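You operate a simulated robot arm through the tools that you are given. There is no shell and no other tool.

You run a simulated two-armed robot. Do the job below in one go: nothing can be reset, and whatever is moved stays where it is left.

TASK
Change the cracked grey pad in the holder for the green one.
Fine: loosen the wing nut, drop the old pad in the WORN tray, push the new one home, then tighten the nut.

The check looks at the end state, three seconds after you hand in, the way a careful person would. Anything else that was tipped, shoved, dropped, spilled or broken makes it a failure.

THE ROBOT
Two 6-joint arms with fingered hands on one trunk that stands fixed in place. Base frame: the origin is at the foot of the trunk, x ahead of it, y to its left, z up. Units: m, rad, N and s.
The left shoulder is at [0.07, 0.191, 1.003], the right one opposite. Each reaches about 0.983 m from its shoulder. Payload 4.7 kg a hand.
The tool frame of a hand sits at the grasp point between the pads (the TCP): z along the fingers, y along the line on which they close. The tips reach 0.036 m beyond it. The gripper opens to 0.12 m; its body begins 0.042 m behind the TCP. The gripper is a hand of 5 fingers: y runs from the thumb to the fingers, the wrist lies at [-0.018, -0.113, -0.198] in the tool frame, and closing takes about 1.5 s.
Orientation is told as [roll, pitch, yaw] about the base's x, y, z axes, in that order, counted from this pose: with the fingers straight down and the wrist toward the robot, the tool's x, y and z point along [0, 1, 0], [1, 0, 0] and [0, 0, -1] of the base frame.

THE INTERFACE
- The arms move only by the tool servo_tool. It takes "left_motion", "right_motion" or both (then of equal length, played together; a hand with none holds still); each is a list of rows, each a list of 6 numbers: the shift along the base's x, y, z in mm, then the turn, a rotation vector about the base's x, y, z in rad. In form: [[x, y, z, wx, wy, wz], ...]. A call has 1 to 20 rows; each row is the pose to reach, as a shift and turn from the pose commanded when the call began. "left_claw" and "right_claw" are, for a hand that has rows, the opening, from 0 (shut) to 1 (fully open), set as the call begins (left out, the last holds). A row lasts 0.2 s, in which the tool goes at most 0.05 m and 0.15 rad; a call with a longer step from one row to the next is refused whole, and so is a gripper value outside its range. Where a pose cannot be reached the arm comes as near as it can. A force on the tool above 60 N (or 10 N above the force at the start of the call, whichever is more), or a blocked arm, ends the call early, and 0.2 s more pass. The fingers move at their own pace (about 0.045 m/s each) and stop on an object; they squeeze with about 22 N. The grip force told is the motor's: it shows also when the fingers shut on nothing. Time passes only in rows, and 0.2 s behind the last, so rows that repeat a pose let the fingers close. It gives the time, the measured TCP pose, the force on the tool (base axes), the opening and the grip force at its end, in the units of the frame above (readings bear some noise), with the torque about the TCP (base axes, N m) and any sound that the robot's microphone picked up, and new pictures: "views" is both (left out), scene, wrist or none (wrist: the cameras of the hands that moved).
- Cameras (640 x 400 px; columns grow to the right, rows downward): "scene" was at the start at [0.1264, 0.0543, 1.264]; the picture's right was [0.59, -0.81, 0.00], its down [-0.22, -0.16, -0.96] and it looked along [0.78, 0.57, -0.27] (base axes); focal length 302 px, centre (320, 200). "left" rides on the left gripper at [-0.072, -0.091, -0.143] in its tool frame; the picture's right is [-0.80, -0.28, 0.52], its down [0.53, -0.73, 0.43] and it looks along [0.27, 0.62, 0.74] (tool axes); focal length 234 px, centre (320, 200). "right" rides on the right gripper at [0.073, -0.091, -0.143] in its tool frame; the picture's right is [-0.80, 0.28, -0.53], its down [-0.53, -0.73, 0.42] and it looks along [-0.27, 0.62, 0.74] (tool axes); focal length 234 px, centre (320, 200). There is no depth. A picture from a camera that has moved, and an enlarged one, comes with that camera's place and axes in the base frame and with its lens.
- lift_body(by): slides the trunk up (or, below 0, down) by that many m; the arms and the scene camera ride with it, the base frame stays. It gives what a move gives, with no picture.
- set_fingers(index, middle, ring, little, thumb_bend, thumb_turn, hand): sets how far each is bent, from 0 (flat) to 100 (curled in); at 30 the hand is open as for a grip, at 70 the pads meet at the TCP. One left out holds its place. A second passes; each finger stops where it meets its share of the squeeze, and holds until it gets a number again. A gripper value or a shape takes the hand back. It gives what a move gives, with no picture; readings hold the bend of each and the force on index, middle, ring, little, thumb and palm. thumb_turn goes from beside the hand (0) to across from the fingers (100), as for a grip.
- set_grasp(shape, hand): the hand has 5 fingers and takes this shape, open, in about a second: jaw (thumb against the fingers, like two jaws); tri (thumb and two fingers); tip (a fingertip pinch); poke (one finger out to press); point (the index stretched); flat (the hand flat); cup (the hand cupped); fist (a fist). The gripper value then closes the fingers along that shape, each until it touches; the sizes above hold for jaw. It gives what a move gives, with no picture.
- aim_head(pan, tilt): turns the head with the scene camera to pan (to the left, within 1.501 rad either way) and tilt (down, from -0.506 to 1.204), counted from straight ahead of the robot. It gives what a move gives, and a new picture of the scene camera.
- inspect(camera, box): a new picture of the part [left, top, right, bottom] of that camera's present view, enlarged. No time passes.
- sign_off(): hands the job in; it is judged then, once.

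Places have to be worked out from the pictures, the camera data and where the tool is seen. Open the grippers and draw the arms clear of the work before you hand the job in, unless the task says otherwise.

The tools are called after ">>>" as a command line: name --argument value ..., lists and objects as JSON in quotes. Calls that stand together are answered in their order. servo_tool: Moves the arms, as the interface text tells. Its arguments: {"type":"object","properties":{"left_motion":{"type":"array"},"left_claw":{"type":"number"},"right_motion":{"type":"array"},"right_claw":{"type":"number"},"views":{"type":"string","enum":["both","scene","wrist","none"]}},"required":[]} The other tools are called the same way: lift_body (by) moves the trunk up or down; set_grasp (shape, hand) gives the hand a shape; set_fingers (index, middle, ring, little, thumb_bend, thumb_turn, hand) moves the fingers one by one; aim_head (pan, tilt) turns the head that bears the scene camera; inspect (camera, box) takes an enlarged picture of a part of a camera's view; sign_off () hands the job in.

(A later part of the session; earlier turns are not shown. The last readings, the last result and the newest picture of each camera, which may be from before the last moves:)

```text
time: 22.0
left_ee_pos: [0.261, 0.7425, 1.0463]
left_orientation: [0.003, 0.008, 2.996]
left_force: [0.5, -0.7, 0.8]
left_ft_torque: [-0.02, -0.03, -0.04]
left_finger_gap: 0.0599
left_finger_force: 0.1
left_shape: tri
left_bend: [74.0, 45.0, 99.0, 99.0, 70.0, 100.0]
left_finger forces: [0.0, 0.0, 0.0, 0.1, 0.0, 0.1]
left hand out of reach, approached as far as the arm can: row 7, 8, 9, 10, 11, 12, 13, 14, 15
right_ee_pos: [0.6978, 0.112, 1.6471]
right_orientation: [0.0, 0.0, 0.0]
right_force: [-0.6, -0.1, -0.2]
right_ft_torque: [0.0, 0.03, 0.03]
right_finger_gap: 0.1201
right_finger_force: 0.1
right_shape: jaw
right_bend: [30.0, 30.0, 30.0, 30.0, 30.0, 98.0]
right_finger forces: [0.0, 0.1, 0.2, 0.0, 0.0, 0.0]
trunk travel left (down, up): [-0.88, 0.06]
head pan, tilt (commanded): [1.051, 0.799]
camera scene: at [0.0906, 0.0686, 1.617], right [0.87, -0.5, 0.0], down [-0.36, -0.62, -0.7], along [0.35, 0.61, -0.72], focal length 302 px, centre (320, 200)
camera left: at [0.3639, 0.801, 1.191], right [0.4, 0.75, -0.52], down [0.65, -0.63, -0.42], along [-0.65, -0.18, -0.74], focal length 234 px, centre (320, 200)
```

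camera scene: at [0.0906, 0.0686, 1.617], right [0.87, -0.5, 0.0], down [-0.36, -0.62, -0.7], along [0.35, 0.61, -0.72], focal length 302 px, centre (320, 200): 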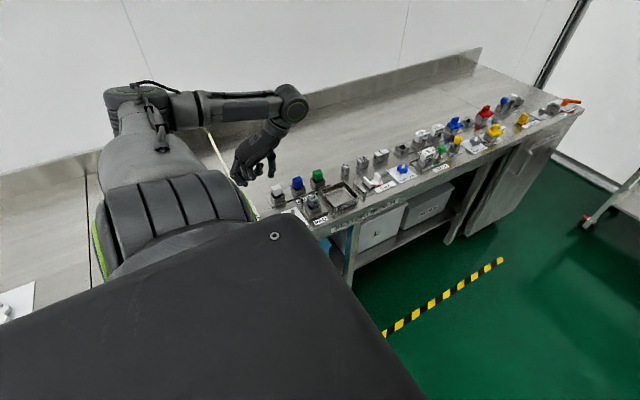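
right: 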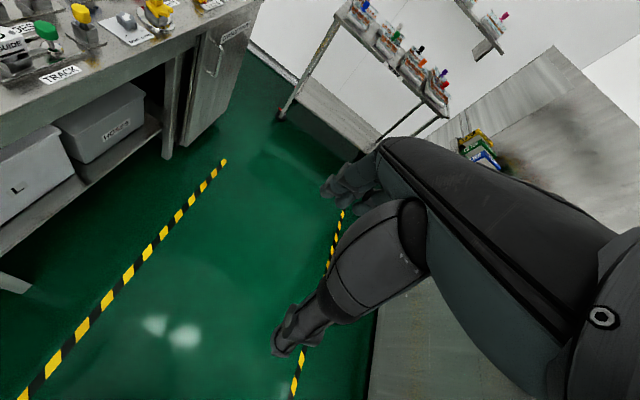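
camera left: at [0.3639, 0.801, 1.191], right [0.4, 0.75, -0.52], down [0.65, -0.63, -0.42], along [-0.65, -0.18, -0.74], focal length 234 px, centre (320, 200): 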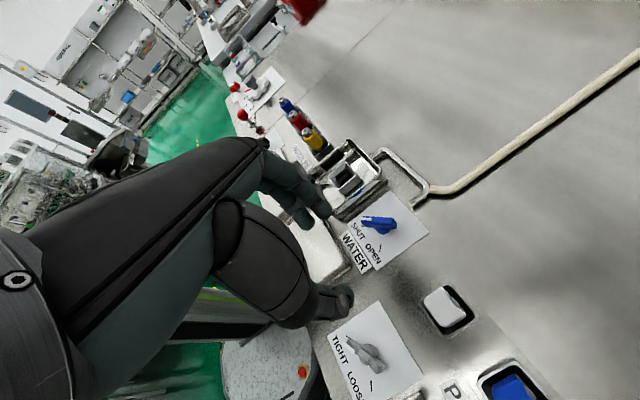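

The reachable window over the nut is roughly yaw 0.9–1.9 rad, too little to twist 120° in one grip, so I'll turn the nut by pushing a wing round with one fingertip. First I return to yaw ≈1.1 over the nut, staying high.

>>> servo_tool --left_motion '[[5, -6, 0, 0, 0, -0.14], [10, -12, 0, 0, 0, -0.28], [15, -18, 0, 0, 0, -0.42], [20, -24, 0, 0, 0, -0.56], [25, -30, 0, 0, 0, -0.7], [30, -36, 0, 0, 0, -0.84], [35, -42, 0, 0, 0, -0.98], [40, -48, 0, 0, 0, -1.12], [45, -54, 0, 0, 0, -1.26], [50, -60, 0, 0, 0, -1.4], [55, -66, 0, 0, 0, -1.54], [60, -70, 0, 0, 0, -1.68], [65, -72, 0, 0, 0, -1.82], [65, -72, 0, 0, 0, -1.9], [65, -72, 0, 0, 0, -1.9]]' --views "none"

>>> set_grasp --shape "poke" --hand "left"

>>> inspect --camera "left" --box '[0, 0, 640, 400]'

>>> inspect --camera "scene" --box '[230, 110, 390, 240]'

```text
time: 25.2
left_ee_pos: [0.329, 0.6706, 1.0427]
left_orientation: [-0.001, 0.001, 1.098]
left_force: [-0.3, 0.2, 0.0]
left_ft_torque: [0.02, 0.0, -0.06]
left_finger_gap: 0.0603
left_finger_force: 0.1
left_shape: tri
left_bend: [74.0, 45.0, 99.0, 99.0, 70.0, 100.0]
left_finger forces: [0.1, 0.0, 0.0, 0.1, 0.1, 0.1]
right_ee_pos: [0.6992, 0.1125, 1.646]
right_orientation: [0.0, 0.001, -0.001]
right_force: [0.4, -0.1, 0.2]
right_ft_torque: [0.01, 0.02, -0.02]
right_finger_gap: 0.1196
right_finger_force: 0.1
right_shape: jaw
right_bend: [30.0, 30.0, 30.0, 30.0, 30.0, 98.0]
right_finger forces: [0.0, 0.0, 0.1, 0.0, 0.0, 0.0]
trunk travel left (down, up): [-0.88, 0.06]
head pan, tilt (commanded): [1.051, 0.799]
```

```text
time: 26.1
left_ee_pos: [0.3281, 0.6714, 1.0421]
left_orientation: [0.0, -0.001, 1.1]
left_force: [0.1, -0.7, 0.3]
left_ft_torque: [-0.01, 0.02, -0.02]
left_finger_gap: 0.0
left_finger_force: 0.0
left_shape: poke
left_bend: [70.0, 70.0, 99.0, 99.0, 100.0, 100.0]
left_finger forces: [0.0, 0.0, 0.0, 0.0, 0.0, 0.1]
right_ee_pos: [0.7011, 0.1116, 1.6457]
right_orientation: [0.0, -0.001, 0.002]
right_force: [0.4, 0.2, -0.1]
right_ft_torque: [-0.04, 0.0, -0.01]
right_finger_gap: 0.1199
right_finger_force: 0.0
right_shape: jaw
right_bend: [30.0, 30.0, 30.0, 30.0, 30.0, 98.0]
right_finger forces: [0.0, 0.1, 0.0, 0.1, 0.1, 0.0]
trunk travel left (down, up): [-0.88, 0.06]
head pan, tilt (commanded): [1.051, 0.799]
```

```text
1.00 times, centred on (320, 200) of left (not enlarged: the box is as wide or as high as the picture)
camera zoom: at [0.3542, 0.5571, 1.1867], right [0.59, -0.61, -0.53], down [-0.81, -0.41, -0.42], along [0.04, 0.67, -0.74], focal length 234 px, centre (320, 200)
```

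zoom: 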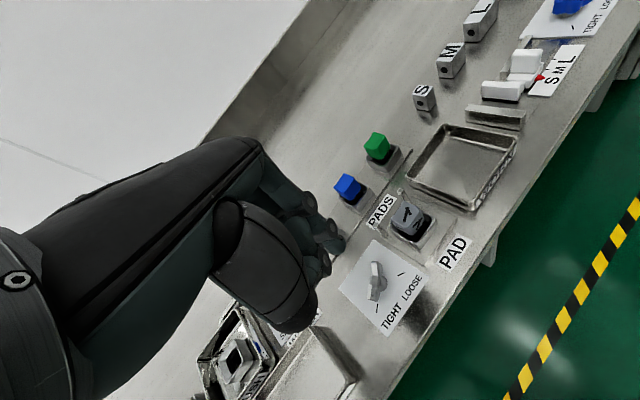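

```text
3.08 times, centred on (310, 175) of scene
camera zoom: at [0.0912, 0.0692, 1.6169], right [0.87, -0.5, 0.0], down [-0.36, -0.62, -0.7], along [0.35, 0.6, -0.72], focal length 929 px, centre (351, 277)
```

zoom: 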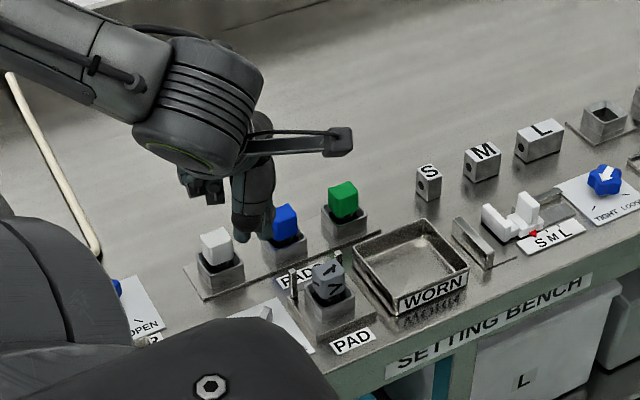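

"Poke" leaves index and middle together. I want a single slim fingertip, so I'll curl the middle finger too and look closely at where the index tip ends up.

>>> set_fingers --hand "left" --index 70 --middle 100 --ring 100 --little 100 --thumb_bend 100 --thumb_turn 100

>>> inspect --camera "left" --box '[230, 150, 430, 320]'

>>> inspect --camera "scene" --box '[260, 130, 340, 200]'

```text
time: 27.1
left_ee_pos: [0.3293, 0.6718, 1.0417]
left_orientation: [0.0, 0.0, 1.099]
left_force: [-0.9, -0.4, 0.2]
left_ft_torque: [0.0, 0.01, -0.02]
left_finger_gap: 0.0325
left_finger_force: 0.0
left_shape: fingers
left_bend: [28.0, 100.0, 100.0, 100.0, 100.0, 100.0]
left_finger forces: [0.0, 0.1, 0.0, 0.0, 0.0, 0.0]
right_ee_pos: [0.6999, 0.1116, 1.6458]
right_orientation: [0.001, 0.001, 0.0]
right_force: [-0.2, 0.3, 0.7]
right_ft_torque: [-0.05, -0.05, -0.01]
right_finger_gap: 0.1198
right_finger_force: 0.1
right_shape: jaw
right_bend: [30.0, 30.0, 30.0, 30.0, 30.0, 98.0]
right_finger forces: [0.0, 0.0, 0.0, 0.0, 0.0, 0.0]
trunk travel left (down, up): [-0.88, 0.06]
head pan, tilt (commanded): [1.051, 0.799]
```

```text
2.35 times, centred on (330, 235) of left
camera zoom: at [0.3542, 0.5571, 1.1867], right [0.59, -0.61, -0.53], down [-0.81, -0.41, -0.42], along [0.04, 0.67, -0.74], focal length 551 px, centre (296, 118)
```

zoom: 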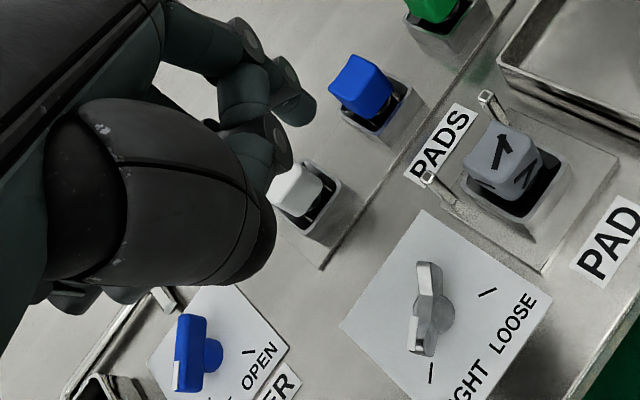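

```text
5.71 times, centred on (300, 165) of scene
camera zoom: at [0.0912, 0.0692, 1.6169], right [0.87, -0.5, 0.0], down [-0.36, -0.62, -0.7], along [0.35, 0.6, -0.72], focal length 1726 px, centre (434, 400)
```

zoom: 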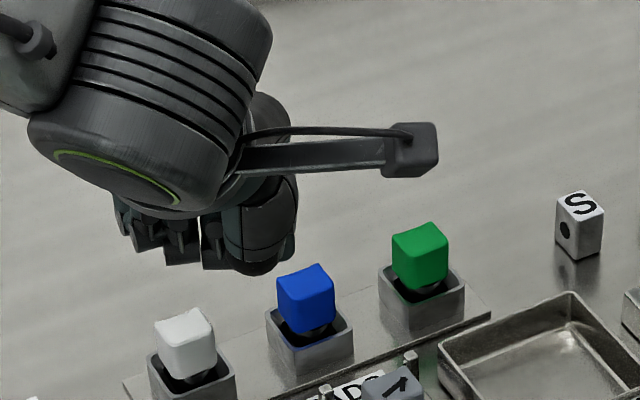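

The index reads 28 rather than 70, so it may still be moving or be blocked by the thumb. I'll command the index again with the thumb moved to the side and re-read.

>>> set_fingers --hand "left" --index 60 --thumb_bend 30 --thumb_turn 0

>>> inspect --camera "left" --box '[180, 120, 440, 320]'

>>> inspect --camera "scene" --box '[260, 130, 340, 200]'

```text
time: 28.1
left_ee_pos: [0.3286, 0.6721, 1.0423]
left_orientation: [0.0, -0.001, 1.099]
left_force: [-0.2, -1.0, 0.4]
left_ft_torque: [0.02, -0.03, 0.01]
left_finger_gap: 0.1531
left_finger_force: 0.1
left_shape: fingers
left_bend: [60.0, 100.0, 100.0, 100.0, 30.0, 0.0]
left_finger forces: [0.0, 0.0, 0.0, 0.1, 0.0, 0.1]
right_ee_pos: [0.6988, 0.1111, 1.6465]
right_orientation: [0.0, 0.001, 0.0]
right_force: [0.2, 0.4, -0.4]
right_ft_torque: [-0.01, -0.04, -0.03]
right_finger_gap: 0.1198
right_finger_force: 0.0
right_shape: jaw
right_bend: [30.0, 30.0, 30.0, 30.0, 30.0, 98.0]
right_finger forces: [0.0, 0.0, 0.2, 0.0, 0.1, 0.0]
trunk travel left (down, up): [-0.88, 0.06]
head pan, tilt (commanded): [1.051, 0.799]
```

```text
2.00 times, centred on (310, 220) of left
camera zoom: at [0.3542, 0.5571, 1.1867], right [0.59, -0.61, -0.53], down [-0.81, -0.41, -0.42], along [0.04, 0.67, -0.74], focal length 468 px, centre (340, 160)
```

zoom: 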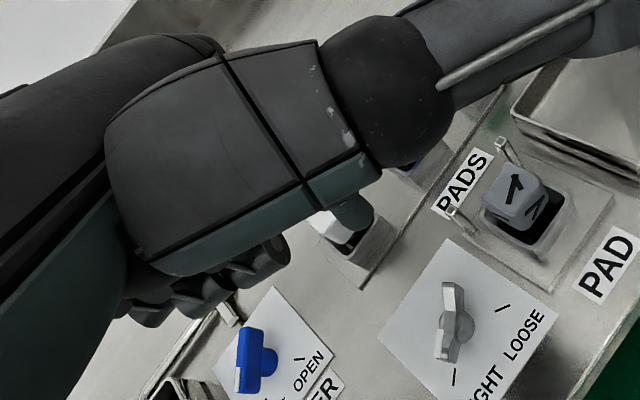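

```text
5.71 times, centred on (300, 165) of scene
camera zoom: at [0.0912, 0.0692, 1.6169], right [0.87, -0.5, 0.0], down [-0.36, -0.62, -0.7], along [0.35, 0.6, -0.72], focal length 1726 px, centre (434, 400)
```

zoom: 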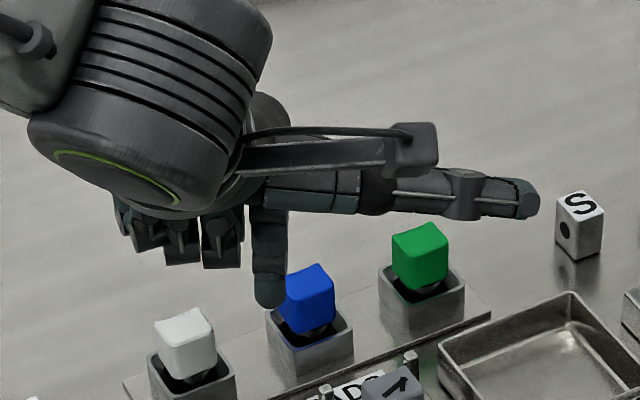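

The thumb sticks out too far sideways that way. I'll try the "tip" pinch shape closed instead – thumb and index together make a stiff narrow pusher.

>>> set_grasp --shape "tip" --hand "left"

>>> inspect --camera "left" --box '[180, 120, 440, 320]'

>>> inspect --camera "scene" --box '[260, 130, 340, 200]'

```text
time: 29.0
left_ee_pos: [0.3285, 0.6705, 1.0422]
left_orientation: [0.0, -0.001, 1.099]
left_force: [-0.4, -1.1, 0.0]
left_ft_torque: [0.01, 0.02, 0.04]
left_finger_gap: 0.1196
left_finger_force: 0.0
left_shape: tip
left_bend: [30.0, 98.0, 99.0, 99.0, 30.0, 97.0]
left_finger forces: [0.0, 0.0, 0.1, 0.1, 0.0, 0.0]
right_ee_pos: [0.6999, 0.1128, 1.6457]
right_orientation: [0.001, -0.001, 0.002]
right_force: [-1.1, -0.4, -0.4]
right_ft_torque: [0.0, 0.0, -0.06]
right_finger_gap: 0.1199
right_finger_force: 0.0
right_shape: jaw
right_bend: [30.0, 30.0, 30.0, 30.0, 30.0, 98.0]
right_finger forces: [0.0, 0.0, 0.0, 0.0, 0.1, 0.0]
trunk travel left (down, up): [-0.88, 0.06]
head pan, tilt (commanded): [1.051, 0.799]
```

```text
2.00 times, centred on (310, 220) of left
camera zoom: at [0.3542, 0.5571, 1.1867], right [0.59, -0.61, -0.53], down [-0.81, -0.41, -0.42], along [0.04, 0.67, -0.74], focal length 468 px, centre (340, 160)
```

zoom: 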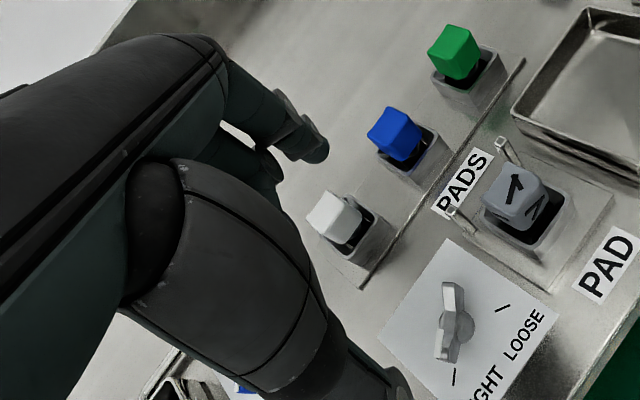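

```text
5.71 times, centred on (300, 165) of scene
camera zoom: at [0.0912, 0.0692, 1.6169], right [0.87, -0.5, 0.0], down [-0.36, -0.62, -0.7], along [0.35, 0.6, -0.72], focal length 1726 px, centre (434, 400)
```

zoom: 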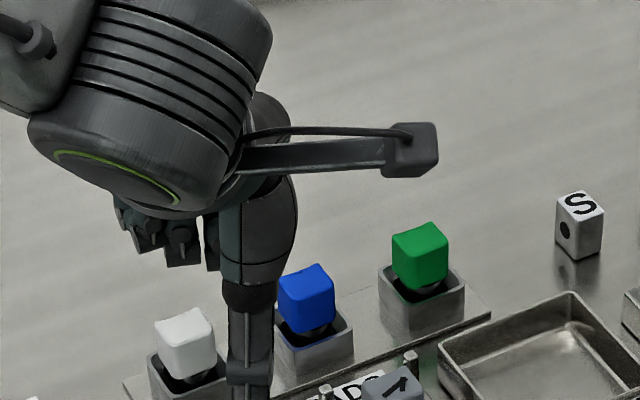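

Now I'll close the tip pinch and look at the cluster of thumb and index.

>>> servo_tool --left_motion '[[0, 0, 0, 0, 0, 0], [0, 0, 0, 0, 0, 0], [0, 0, 0, 0, 0, 0], [0, 0, 0, 0, 0, 0], [0, 0, 0, 0, 0, 0], [0, 0, 0, 0, 0, 0], [0, 0, 0, 0, 0, 0], [0, 0, 0, 0, 0, 0]]' --left_claw 0 --views "none"

>>> inspect --camera "left" --box '[230, 150, 430, 320]'

>>> inspect --camera "scene" --box '[260, 140, 340, 210]'

```text
time: 30.8
left_ee_pos: [0.3295, 0.6718, 1.0424]
left_orientation: [0.001, 0.0, 1.099]
left_force: [0.0, -0.6, 0.6]
left_ft_torque: [-0.01, 0.03, 0.02]
left_finger_gap: 0.0
left_finger_force: 22.3
left_shape: tip
left_bend: [70.0, 100.0, 100.0, 100.0, 52.0, 100.0]
left_finger forces: [0.0, 0.0, 0.0, 0.1, 0.0, 0.0]
right_ee_pos: [0.6988, 0.1115, 1.6461]
right_orientation: [0.0, -0.001, -0.002]
right_force: [0.1, -0.5, -0.4]
right_ft_torque: [0.04, 0.01, 0.0]
right_finger_gap: 0.1199
right_finger_force: 0.0
right_shape: jaw
right_bend: [30.0, 30.0, 30.0, 30.0, 30.0, 98.0]
right_finger forces: [0.0, 0.1, 0.0, 0.0, 0.0, 0.0]
trunk travel left (down, up): [-0.88, 0.06]
head pan, tilt (commanded): [1.051, 0.799]
```

```text
2.35 times, centred on (330, 235) of left
camera zoom: at [0.3542, 0.5571, 1.1867], right [0.59, -0.61, -0.53], down [-0.81, -0.41, -0.42], along [0.04, 0.67, -0.74], focal length 551 px, centre (296, 118)
```

zoom: 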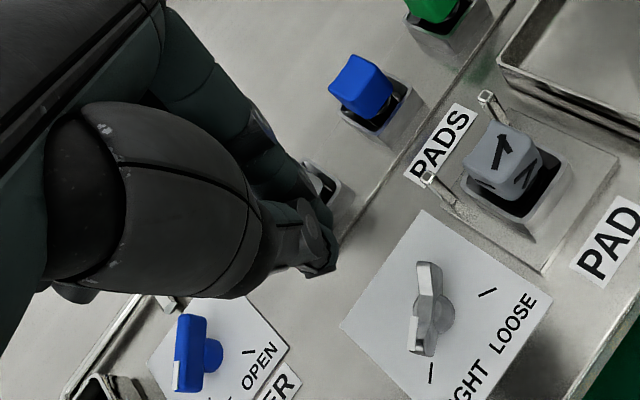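

```text
5.71 times, centred on (300, 175) of scene
camera zoom: at [0.0912, 0.0692, 1.6169], right [0.87, -0.5, 0.0], down [-0.36, -0.62, -0.7], along [0.35, 0.6, -0.72], focal length 1726 px, centre (434, 343)
```

zoom: 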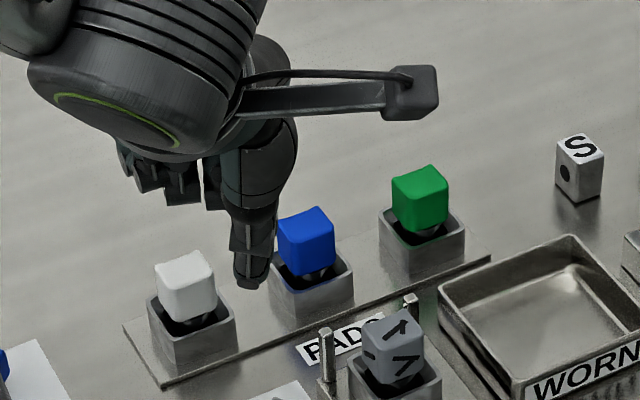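

The closed pinch is compact (about 17 mm wide) with its tip under the TCP. I'll zoom on the nut from the present wrist view to fix its centre accurately.

>>> inspect --camera "left" --box '[355, 250, 415, 288]'

>>> inspect --camera "left" --box '[330, 130, 450, 270]'

```text
10.53 times, centred on (385, 269) of left
camera zoom: at [0.3542, 0.5571, 1.1867], right [0.59, -0.61, -0.53], down [-0.81, -0.41, -0.42], along [0.04, 0.67, -0.74], focal length 2465 px, centre (-364, -526)
```

zoom: 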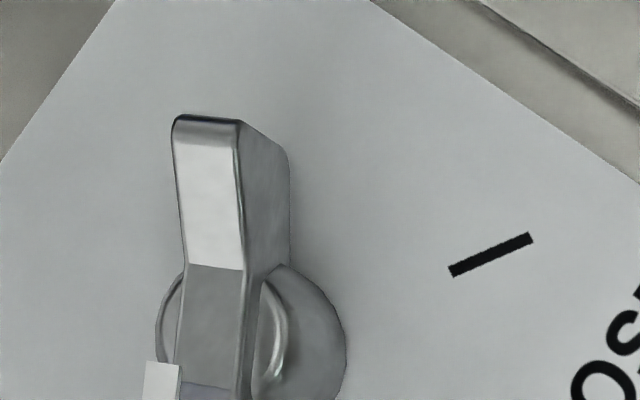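

```text
2.86 times, centred on (390, 200) of left
camera zoom: at [0.3542, 0.5571, 1.1867], right [0.59, -0.61, -0.53], down [-0.81, -0.41, -0.42], along [0.04, 0.67, -0.74], focal length 669 px, centre (120, 200)
```

zoom: 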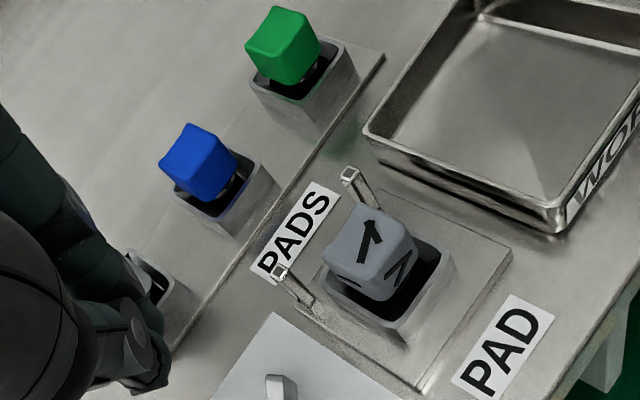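

>>> inspect --camera "left" --box '[345, 255, 405, 312]'

```text
7.02 times, centred on (375, 284) of left
camera zoom: at [0.3542, 0.5571, 1.1867], right [0.59, -0.61, -0.53], down [-0.81, -0.41, -0.42], along [0.04, 0.67, -0.74], focal length 1643 px, centre (-66, -386)
```

zoom: 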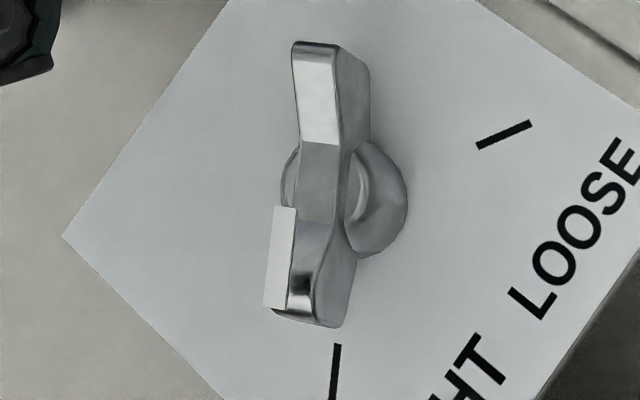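

From two wrist views I get the nut axis at about (0.325, 0.6735), card top z≈0.865, wings ±23 mm long at ~30°/210°. I'll move to the rear-left of the pointer wing (≈(0.294, 0.692)) and come down to z≈0.95 first.

>>> servo_tool --left_motion '[[-12, 7, -10, 0, 0, 0], [-24, 14, -30, 0, 0, 0], [-35, 20, -50, 0, 0, 0], [-35, 20, -70, 0, 0, 0], [-35, 20, -92, 0, 0, 0], [-35, 20, -92, 0, 0, 0]]' --views "wrist"

>>> inspect --camera "left" --box '[250, 170, 450, 320]'

>>> inspect --camera "scene" --box '[240, 140, 340, 220]'

```text
time: 32.2
left_ee_pos: [0.2938, 0.6929, 0.9507]
left_orientation: [0.0, 0.001, 1.099]
left_force: [0.5, -0.2, 0.5]
left_ft_torque: [0.01, -0.02, 0.0]
left_finger_gap: 0.0
left_finger_force: 22.2
left_shape: tip
left_bend: [70.0, 100.0, 100.0, 100.0, 52.0, 100.0]
left_finger forces: [0.0, 0.0, 0.0, 0.0, 0.0, 0.0]
right_ee_pos: [0.699, 0.1114, 1.6463]
right_orientation: [0.0, 0.0, 0.0]
right_force: [0.5, 0.4, 0.0]
right_ft_torque: [0.0, -0.01, 0.01]
right_finger_gap: 0.12
right_finger_force: 0.1
right_shape: jaw
right_bend: [30.0, 30.0, 30.0, 30.0, 30.0, 98.0]
right_finger forces: [0.0, 0.0, 0.1, 0.1, 0.0, 0.0]
trunk travel left (down, up): [-0.88, 0.06]
head pan, tilt (commanded): [1.051, 0.799]
camera left: at [0.3187, 0.5781, 1.0951], right [0.59, -0.61, -0.53], down [-0.81, -0.41, -0.42], along [0.04, 0.67, -0.74], focal length 234 px, centre (320, 200)
```

left: 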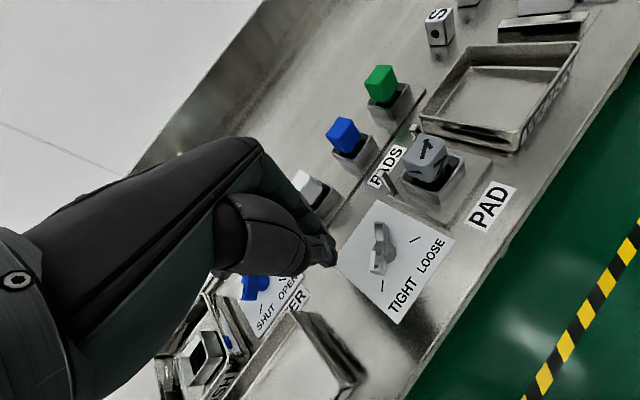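

```text
2.67 times, centred on (350, 245) of left
camera zoom: at [0.3187, 0.5781, 1.0951], right [0.59, -0.61, -0.53], down [-0.81, -0.41, -0.42], along [0.04, 0.67, -0.74], focal length 624 px, centre (240, 80)
```

zoom: 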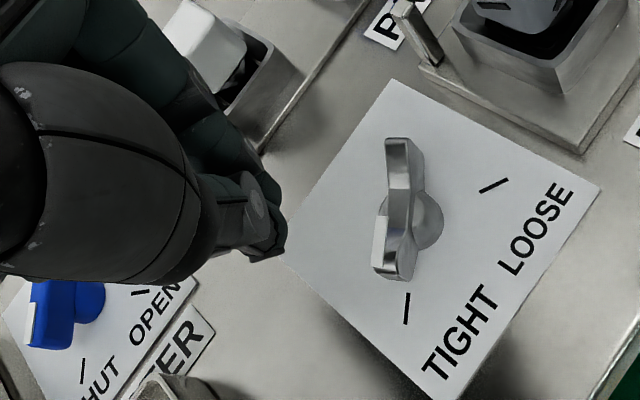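

```text
5.00 times, centred on (290, 180) of scene
camera zoom: at [0.0912, 0.069, 1.6169], right [0.87, -0.5, 0.0], down [-0.36, -0.62, -0.7], along [0.35, 0.6, -0.72], focal length 1510 px, centre (470, 300)
```

zoom: 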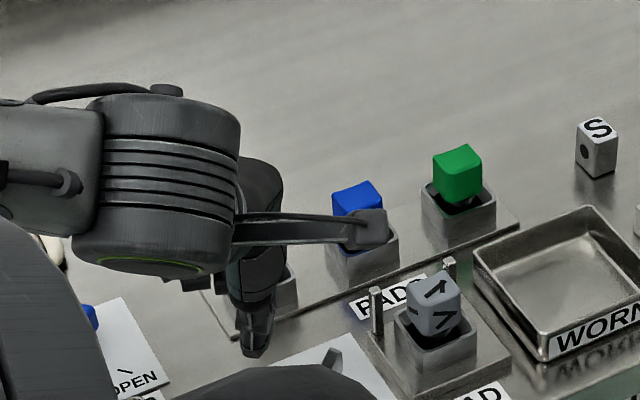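

Clearances look fine; the white pad is about 25 mm beyond the index knuckle. I'll shift a little toward the robot and descend so the fingertip is about 7 mm above the card, left of the pointer wing.

>>> servo_tool --left_motion '[[-2, -5, 0, 0, 0, 0], [-4, -10, -10, 0, 0, 0], [-4, -10, -20, 0, 0, 0], [-4, -10, -30, 0, 0, 0], [-4, -10, -38, 0, 0, 0], [-4, -10, -42, 0, 0, 0]]' --views "wrist"

>>> inspect --camera "left" --box '[280, 190, 430, 300]'

>>> inspect --camera "scene" --box '[240, 150, 340, 220]'

```text
time: 33.6
left_ee_pos: [0.2901, 0.6838, 0.9088]
left_orientation: [0.0, 0.001, 1.1]
left_force: [0.0, -0.4, -0.6]
left_ft_torque: [0.02, 0.0, 0.0]
left_finger_gap: 0.0001
left_finger_force: 22.6
left_shape: tip
left_bend: [70.0, 100.0, 100.0, 100.0, 52.0, 100.0]
left_finger forces: [0.0, 0.0, 0.1, 0.0, 0.0, 0.0]
right_ee_pos: [0.6977, 0.1124, 1.6463]
right_orientation: [0.0, 0.0, 0.001]
right_force: [-0.3, -0.2, -0.3]
right_ft_torque: [-0.01, 0.01, -0.02]
right_finger_gap: 0.1201
right_finger_force: 0.1
right_shape: jaw
right_bend: [30.0, 30.0, 30.0, 30.0, 30.0, 98.0]
right_finger forces: [0.1, 0.0, 0.1, 0.0, 0.0, 0.0]
trunk travel left (down, up): [-0.88, 0.06]
head pan, tilt (commanded): [1.051, 0.799]
camera left: at [0.3155, 0.5681, 1.0527], right [0.59, -0.61, -0.53], down [-0.81, -0.41, -0.42], along [0.04, 0.67, -0.74], focal length 234 px, centre (320, 200)
```

left: 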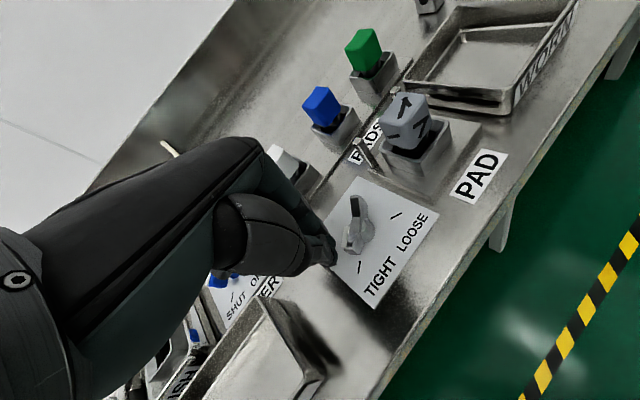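

```text
3.64 times, centred on (355, 245) of left
camera zoom: at [0.3155, 0.5681, 1.0527], right [0.59, -0.61, -0.53], down [-0.81, -0.41, -0.42], along [0.04, 0.67, -0.74], focal length 852 px, centre (193, 36)
```

zoom: 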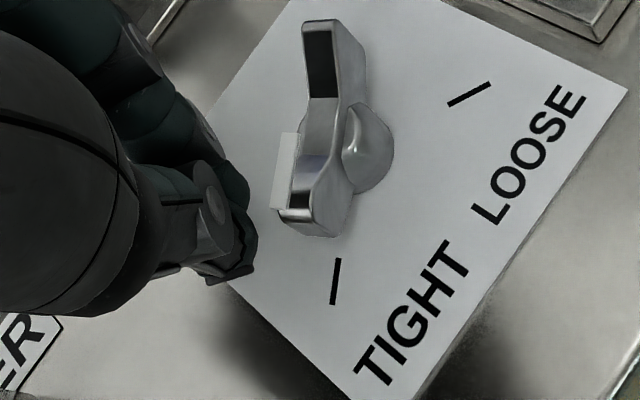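

```text
5.71 times, centred on (290, 185) of scene
camera zoom: at [0.0912, 0.0692, 1.6169], right [0.87, -0.5, 0.0], down [-0.36, -0.62, -0.7], along [0.35, 0.6, -0.72], focal length 1726 px, centre (491, 286)
```

zoom: 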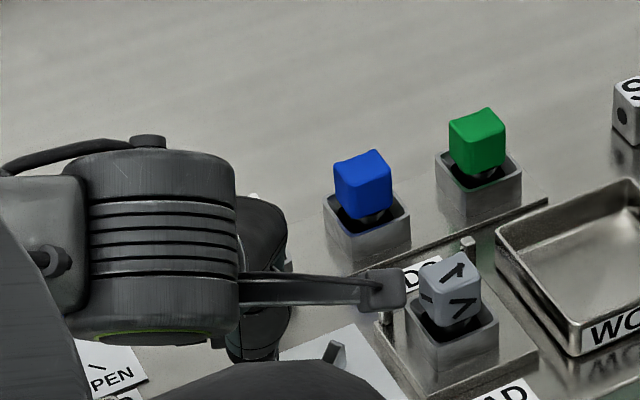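

The fingertip stands just left of the pointer wing, clear of it. I'll bring it into contact and push the wing round counter‑clockwise along an arc about the nut axis for the first ~40°.

>>> servo_tool --left_motion '[[4, -2, 0, 0, 0, 0], [8, -4, 0, 0, 0, 0], [10.5, -6, 0, 0, 0, 0], [10.7, -9.5, 0, 0, 0, 0], [11, -13, 0, 0, 0, 0], [11.8, -16.5, 0, 0, 0, 0], [12.9, -19.5, 0, 0, 0, 0], [14.5, -22.5, 0, 0, 0, 0], [14.5, -22.5, 0, 0, 0, 0]]' --views "wrist"

>>> inspect --camera "left" --box '[280, 190, 430, 300]'

```text
time: 35.6
left_ee_pos: [0.3051, 0.6596, 0.9092]
left_orientation: [0.0, 0.0, 1.1]
left_force: [-5.2, 0.5, 3.3]
left_ft_torque: [0.02, 0.0, 0.07]
left_finger_gap: 0.0
left_finger_force: 22.2
left_shape: tip
left_bend: [70.0, 100.0, 100.0, 100.0, 52.0, 100.0]
left_finger forces: [6.1, 0.1, 0.0, 0.0, 0.0, 0.0]
right_ee_pos: [0.6972, 0.1113, 1.6449]
right_orientation: [0.0, 0.001, 0.0]
right_force: [-0.9, -0.4, 0.3]
right_ft_torque: [-0.01, 0.0, 0.02]
right_finger_gap: 0.1197
right_finger_force: 0.0
right_shape: jaw
right_bend: [30.0, 30.0, 30.0, 30.0, 30.0, 98.0]
right_finger forces: [0.1, 0.0, 0.0, 0.0, 0.0, 0.1]
trunk travel left (down, up): [-0.88, 0.06]
head pan, tilt (commanded): [1.051, 0.799]
camera left: at [0.3289, 0.5446, 1.0536], right [0.59, -0.61, -0.53], down [-0.81, -0.41, -0.42], along [0.04, 0.67, -0.74], focal length 234 px, centre (320, 200)
```

left: 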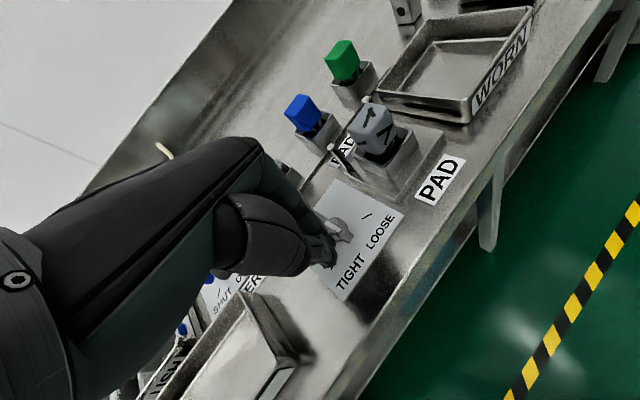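

```text
3.64 times, centred on (355, 245) of left
camera zoom: at [0.3289, 0.5446, 1.0536], right [0.59, -0.61, -0.53], down [-0.81, -0.41, -0.42], along [0.04, 0.67, -0.74], focal length 852 px, centre (193, 36)
```

zoom: 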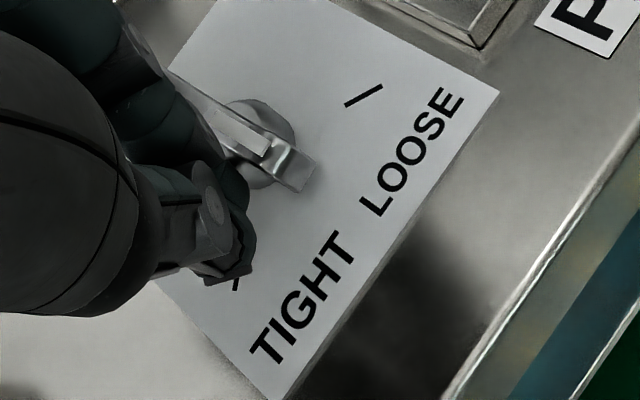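

The wing is following nicely: the pointer is now at about 260° (two-fifths of the way), with only ~5 N. I'll carry on along the arc to about θ+55°.

>>> servo_tool --left_motion '[[3, -3.4, 0, 0, 0, 0], [6.3, -6.3, 0, 0, 0, 0], [9, -8, 0, 0, 0, 0], [11.7, -9.4, 0, 0, 0, 0], [14.4, -10.5, 0, 0, 0, 0], [17, -11.3, 0, 0, 0, 0], [20, -11.7, 0, 0, 0, 0], [22.6, -12, 0, 0, 0, 0], [22.6, -12, 0, 0, 0, 0]]' --views "wrist"

>>> inspect --camera "left" --box '[270, 170, 420, 280]'

>>> inspect --camera "scene" --box '[240, 150, 340, 220]'

```text
time: 37.6
left_ee_pos: [0.326, 0.6451, 0.9102]
left_orientation: [0.001, -0.001, 1.098]
left_force: [-5.3, -3.4, 4.9]
left_ft_torque: [0.0, 0.02, 0.01]
left_finger_gap: 0.0
left_finger_force: 21.8
left_shape: tip
left_bend: [70.0, 100.0, 100.0, 100.0, 52.0, 100.0]
left_finger forces: [7.7, 0.0, 0.1, 0.0, 0.0, 0.1]
right_ee_pos: [0.6973, 0.1107, 1.6471]
right_orientation: [0.0, 0.001, -0.001]
right_force: [0.2, 0.6, 0.1]
right_ft_torque: [0.03, -0.02, 0.0]
right_finger_gap: 0.1201
right_finger_force: 0.0
right_shape: jaw
right_bend: [30.0, 30.0, 30.0, 30.0, 30.0, 98.0]
right_finger forces: [0.1, 0.1, 0.0, 0.1, 0.0, 0.1]
trunk travel left (down, up): [-0.88, 0.06]
head pan, tilt (commanded): [1.051, 0.799]
camera left: at [0.3511, 0.5319, 1.0538], right [0.59, -0.61, -0.53], down [-0.81, -0.41, -0.43], along [0.05, 0.67, -0.74], focal length 234 px, centre (320, 200)
```

left: 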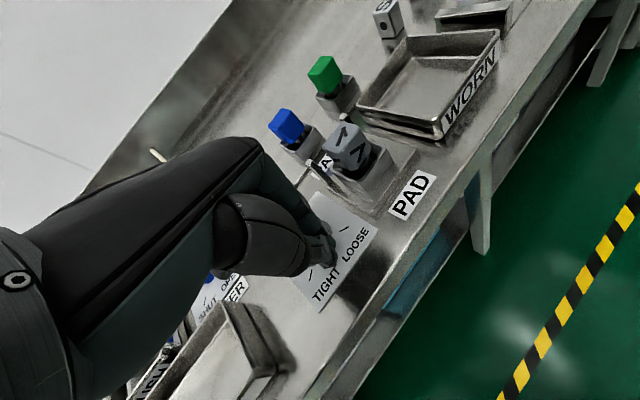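

```text
3.64 times, centred on (345, 225) of left
camera zoom: at [0.3511, 0.5319, 1.0538], right [0.59, -0.61, -0.53], down [-0.81, -0.41, -0.43], along [0.05, 0.67, -0.74], focal length 852 px, centre (229, 109)
```

zoom: 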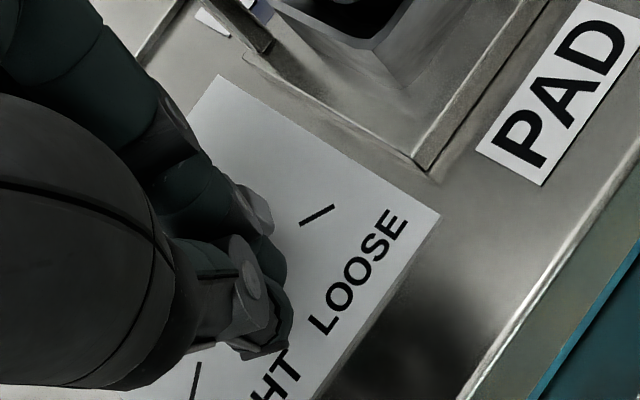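

```text
5.71 times, centred on (290, 185) of scene
camera zoom: at [0.0898, 0.0678, 1.6171], right [0.87, -0.5, 0.0], down [-0.36, -0.62, -0.7], along [0.35, 0.61, -0.72], focal length 1726 px, centre (491, 286)
```

zoom: 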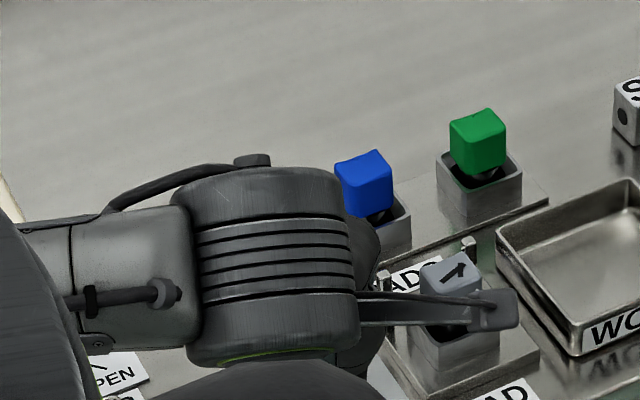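

The wing tip is visible near 318°, close to the LOOSE tick (≈330°). I'll push the last bit, then back off away from the nut and look.

>>> servo_tool --left_motion '[[2, 0.5, 0, 0, 0, 0], [4, 1.2, 0, 0, 0, 0], [6, 2.3, 0, 0, 0, 0], [7.5, 3.6, 0, 0, 0, 0], [7.5, 3.6, 0, 0, 0, 0]]' --views "none"

>>> inspect --camera "left" --box '[270, 170, 420, 280]'

```text
time: 38.8
left_ee_pos: [0.3324, 0.6501, 0.9096]
left_orientation: [0.0, -0.002, 1.1]
left_force: [-16.7, -15.5, 3.2]
left_ft_torque: [-0.19, 0.2, 0.0]
left_finger_gap: 0.0004
left_finger_force: 21.7
left_shape: tip
left_bend: [70.0, 100.0, 100.0, 100.0, 51.0, 100.0]
left_finger forces: [0.7, 0.1, 0.0, 0.1, 0.0, 0.0]
right_ee_pos: [0.6957, 0.1091, 1.6471]
right_orientation: [0.004, -0.002, -0.001]
right_force: [0.2, 0.1, 0.5]
right_ft_torque: [-0.02, 0.02, -0.02]
right_finger_gap: 0.1199
right_finger_force: 0.1
right_shape: jaw
right_bend: [30.0, 30.0, 30.0, 30.0, 30.0, 98.0]
right_finger forces: [0.0, 0.0, 0.1, 0.1, 0.0, 0.1]
trunk travel left (down, up): [-0.88, 0.06]
head pan, tilt (commanded): [1.051, 0.799]
```

```text
3.64 times, centred on (345, 225) of left
camera zoom: at [0.3571, 0.5346, 1.0539], right [0.59, -0.61, -0.52], down [-0.81, -0.41, -0.43], along [0.05, 0.67, -0.74], focal length 852 px, centre (229, 109)
```

zoom: 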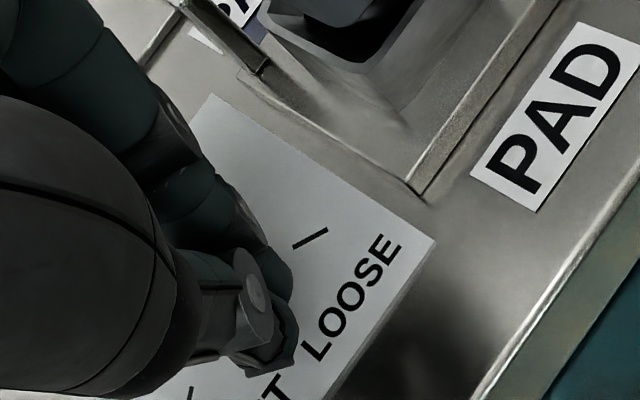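

The reaction rose to about 23 N, so either the nut's stop or its hub is reached. I'll back off toward the robot and rise to look at the nut.

>>> servo_tool --left_motion '[[-4, -6, 0, 0, 0, 0], [-8, -14, 2, 0, 0, 0], [-10, -18, 20, 0, 0, 0], [-15, -20, 50, 0, 0, 0], [-25, -10, 90, 0, 0, 0], [-35, 0, 130, 0, 0, 0], [-35, 0, 130, 0, 0, 0]]' --views "wrist"

>>> inspect --camera "left" --box '[340, 230, 440, 300]'

```text
time: 40.4
left_ee_pos: [0.302, 0.6483, 1.0381]
left_orientation: [0.0, 0.004, 1.098]
left_force: [0.1, -0.6, 0.6]
left_ft_torque: [0.02, 0.03, -0.01]
left_finger_gap: 0.0
left_finger_force: 21.9
left_shape: tip
left_bend: [70.0, 100.0, 100.0, 100.0, 52.0, 100.0]
left_finger forces: [0.0, 0.0, 0.1, 0.0, 0.1, 0.0]
right_ee_pos: [0.7019, 0.1106, 1.6442]
right_orientation: [-0.001, 0.001, -0.001]
right_force: [1.5, -0.1, -0.9]
right_ft_torque: [0.0, 0.06, -0.01]
right_finger_gap: 0.12
right_finger_force: 0.0
right_shape: jaw
right_bend: [30.0, 30.0, 30.0, 30.0, 30.0, 98.0]
right_finger forces: [0.0, 0.0, 0.1, 0.0, 0.1, 0.0]
trunk travel left (down, up): [-0.88, 0.06]
head pan, tilt (commanded): [1.051, 0.799]
camera left: at [0.327, 0.5338, 1.1828], right [0.59, -0.61, -0.53], down [-0.81, -0.41, -0.42], along [0.04, 0.67, -0.74], focal length 234 px, centre (320, 200)
```

left: 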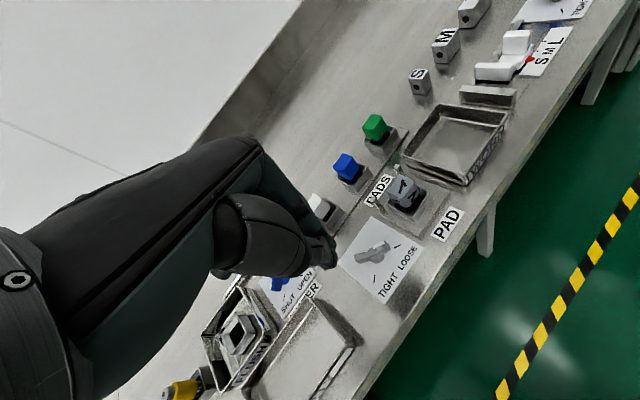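

```text
5.71 times, centred on (390, 265) of left
camera zoom: at [0.327, 0.5338, 1.1828], right [0.59, -0.61, -0.53], down [-0.81, -0.41, -0.42], along [0.04, 0.67, -0.74], focal length 1338 px, centre (-80, -171)
```

zoom: 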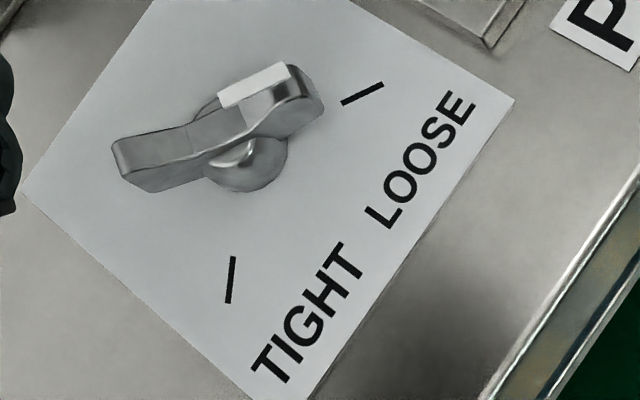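

The pointer is now near LOOSE. I'll zoom closer to measure whether it is fully at the tick.

>>> inspect --camera "left" --box '[345, 228, 405, 272]'

>>> inspect --camera "scene" --box '[270, 185, 330, 225]'

```text
9.09 times, centred on (375, 250) of left
camera zoom: at [0.327, 0.5338, 1.1828], right [0.59, -0.61, -0.53], down [-0.81, -0.41, -0.42], along [0.04, 0.67, -0.74], focal length 2129 px, centre (-180, -254)
```

zoom: 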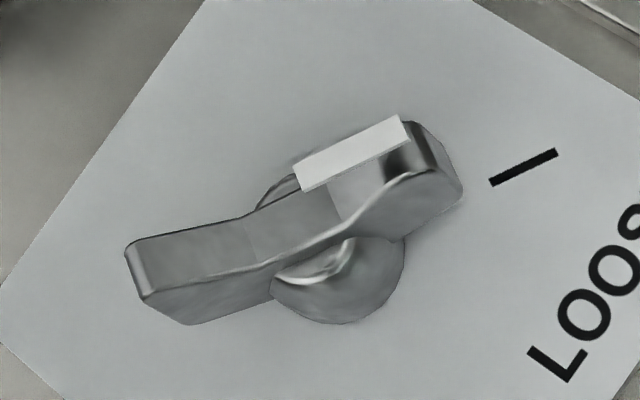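

```text
10.00 times, centred on (300, 205) of scene
camera zoom: at [0.0937, 0.0682, 1.6167], right [0.87, -0.5, 0.0], down [-0.36, -0.62, -0.7], along [0.35, 0.61, -0.72], focal length 3020 px, centre (520, 150)
```

zoom: 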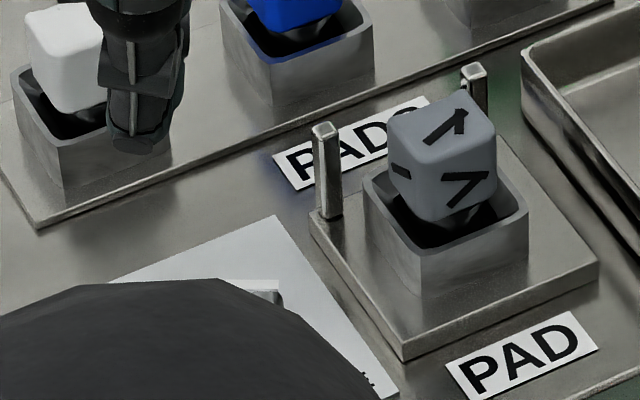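

The pointer bar runs at ≈329° and is parallel to the LOOSE tick, so the nut is loose and at its stop. Next I'll measure the grey pad and posts from this wrist view.

>>> inspect --camera "left" --box '[360, 155, 450, 215]'

>>> inspect --camera "left" --box '[320, 100, 420, 170]'

>>> inspect --camera "left" --box '[390, 90, 520, 190]'

```text
6.67 times, centred on (405, 185) of left
camera zoom: at [0.327, 0.5338, 1.1828], right [0.59, -0.61, -0.53], down [-0.81, -0.41, -0.42], along [0.04, 0.67, -0.74], focal length 1561 px, centre (-247, 300)
```

zoom: 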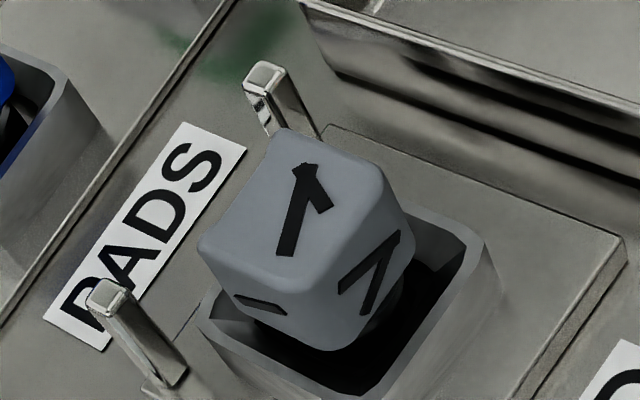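

```text
5.71 times, centred on (370, 135) of left
camera zoom: at [0.327, 0.5338, 1.1828], right [0.59, -0.61, -0.53], down [-0.81, -0.41, -0.42], along [0.04, 0.67, -0.74], focal length 1338 px, centre (34, 571)
```

zoom: 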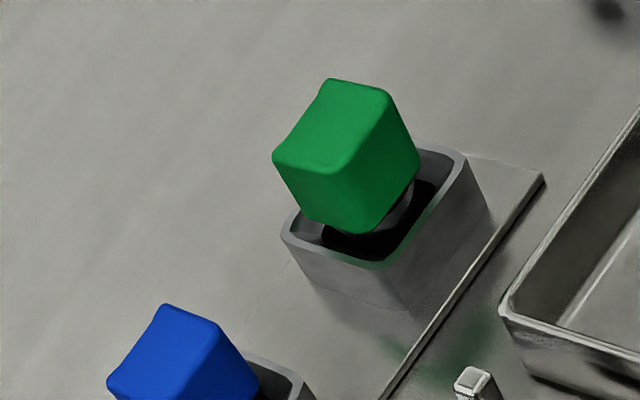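

```text
4.00 times, centred on (455, 140) of left
camera zoom: at [0.327, 0.5338, 1.1828], right [0.59, -0.61, -0.53], down [-0.81, -0.41, -0.42], along [0.04, 0.67, -0.74], focal length 937 px, centre (-220, 440)
```

zoom: 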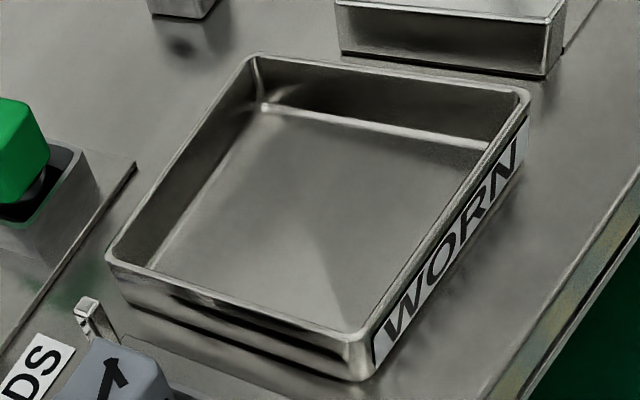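

I place the grey pad's centre at (0.411, 0.673) with top z≈0.926 and ±14 mm sides, posts at x≈0.384/0.441, y≈0.706 (top 0.91), the green pad at (0.487, 0.779), and the WORN tray centre at (0.516, 0.676). Now I'll open the pinch half way and go above the grey pad at yaw 90°.

>>> servo_tool --left_motion '[[12, 3, 0, 0, 0, 0.06], [25, 6, 0, 0, 0, 0.12], [40, 9, 0, 0, 0, 0.18], [55, 12, 0, 0, 0, 0.25], [70, 15, 0, 0, 0, 0.32], [85, 18, 0, 0, 0, 0.38], [97, 22, 0, 0, 0, 0.44], [109, 25, 0, 0, 0, 0.473], [109, 25, 0, 0, 0, 0.473]]' --left_claw 0.5 --views "both"

>>> inspect --camera "left" --box '[230, 150, 430, 320]'

```text
time: 42.4
left_ee_pos: [0.409, 0.6765, 1.0403]
left_orientation: [0.0, 0.001, 1.574]
left_force: [-0.2, 0.3, -0.4]
left_ft_torque: [0.01, -0.03, 0.03]
left_finger_gap: 0.0599
left_finger_force: 0.1
left_shape: tip
left_bend: [73.0, 98.0, 99.0, 99.0, 70.0, 100.0]
left_finger forces: [0.0, 0.0, 0.1, 0.0, 0.0, 0.0]
right_ee_pos: [0.6986, 0.1114, 1.6462]
right_orientation: [-0.001, 0.001, -0.001]
right_force: [0.0, -0.3, -0.1]
right_ft_torque: [-0.03, 0.0, 0.0]
right_finger_gap: 0.1197
right_finger_force: 0.3
right_shape: jaw
right_bend: [30.0, 30.0, 30.0, 30.0, 30.0, 98.0]
right_finger forces: [0.0, 0.0, 0.0, 0.1, 0.0, 0.0]
trunk travel left (down, up): [-0.88, 0.06]
head pan, tilt (commanded): [1.051, 0.799]
camera scene: at [0.0911, 0.0692, 1.6169], right [0.87, -0.5, 0.0], down [-0.36, -0.62, -0.7], along [0.35, 0.6, -0.72], focal length 302 px, centre (320, 200)
camera left: at [0.4838, 0.5849, 1.1829], right [0.8, -0.28, -0.53], down [-0.53, -0.73, -0.42], along [-0.27, 0.62, -0.74], focal length 234 px, centre (320, 200)
```

scene: 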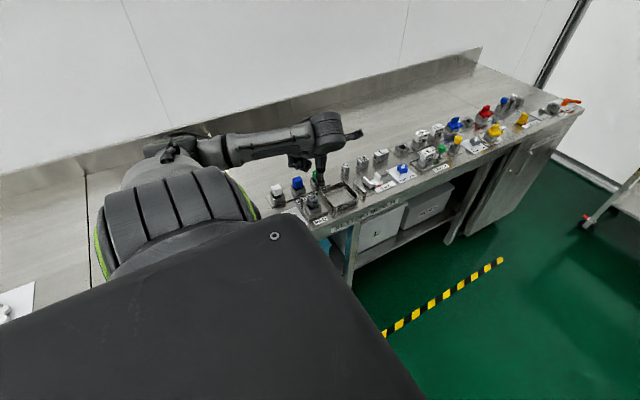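
left: 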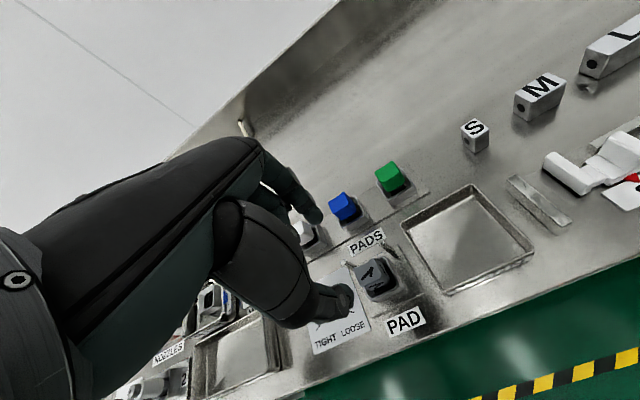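

```text
2.35 times, centred on (330, 235) of left
camera zoom: at [0.4838, 0.5849, 1.1829], right [0.8, -0.28, -0.53], down [-0.53, -0.73, -0.42], along [-0.27, 0.62, -0.74], focal length 551 px, centre (296, 118)
```

zoom: 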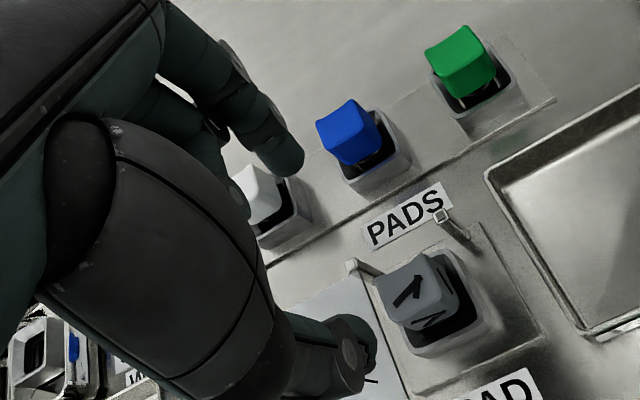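

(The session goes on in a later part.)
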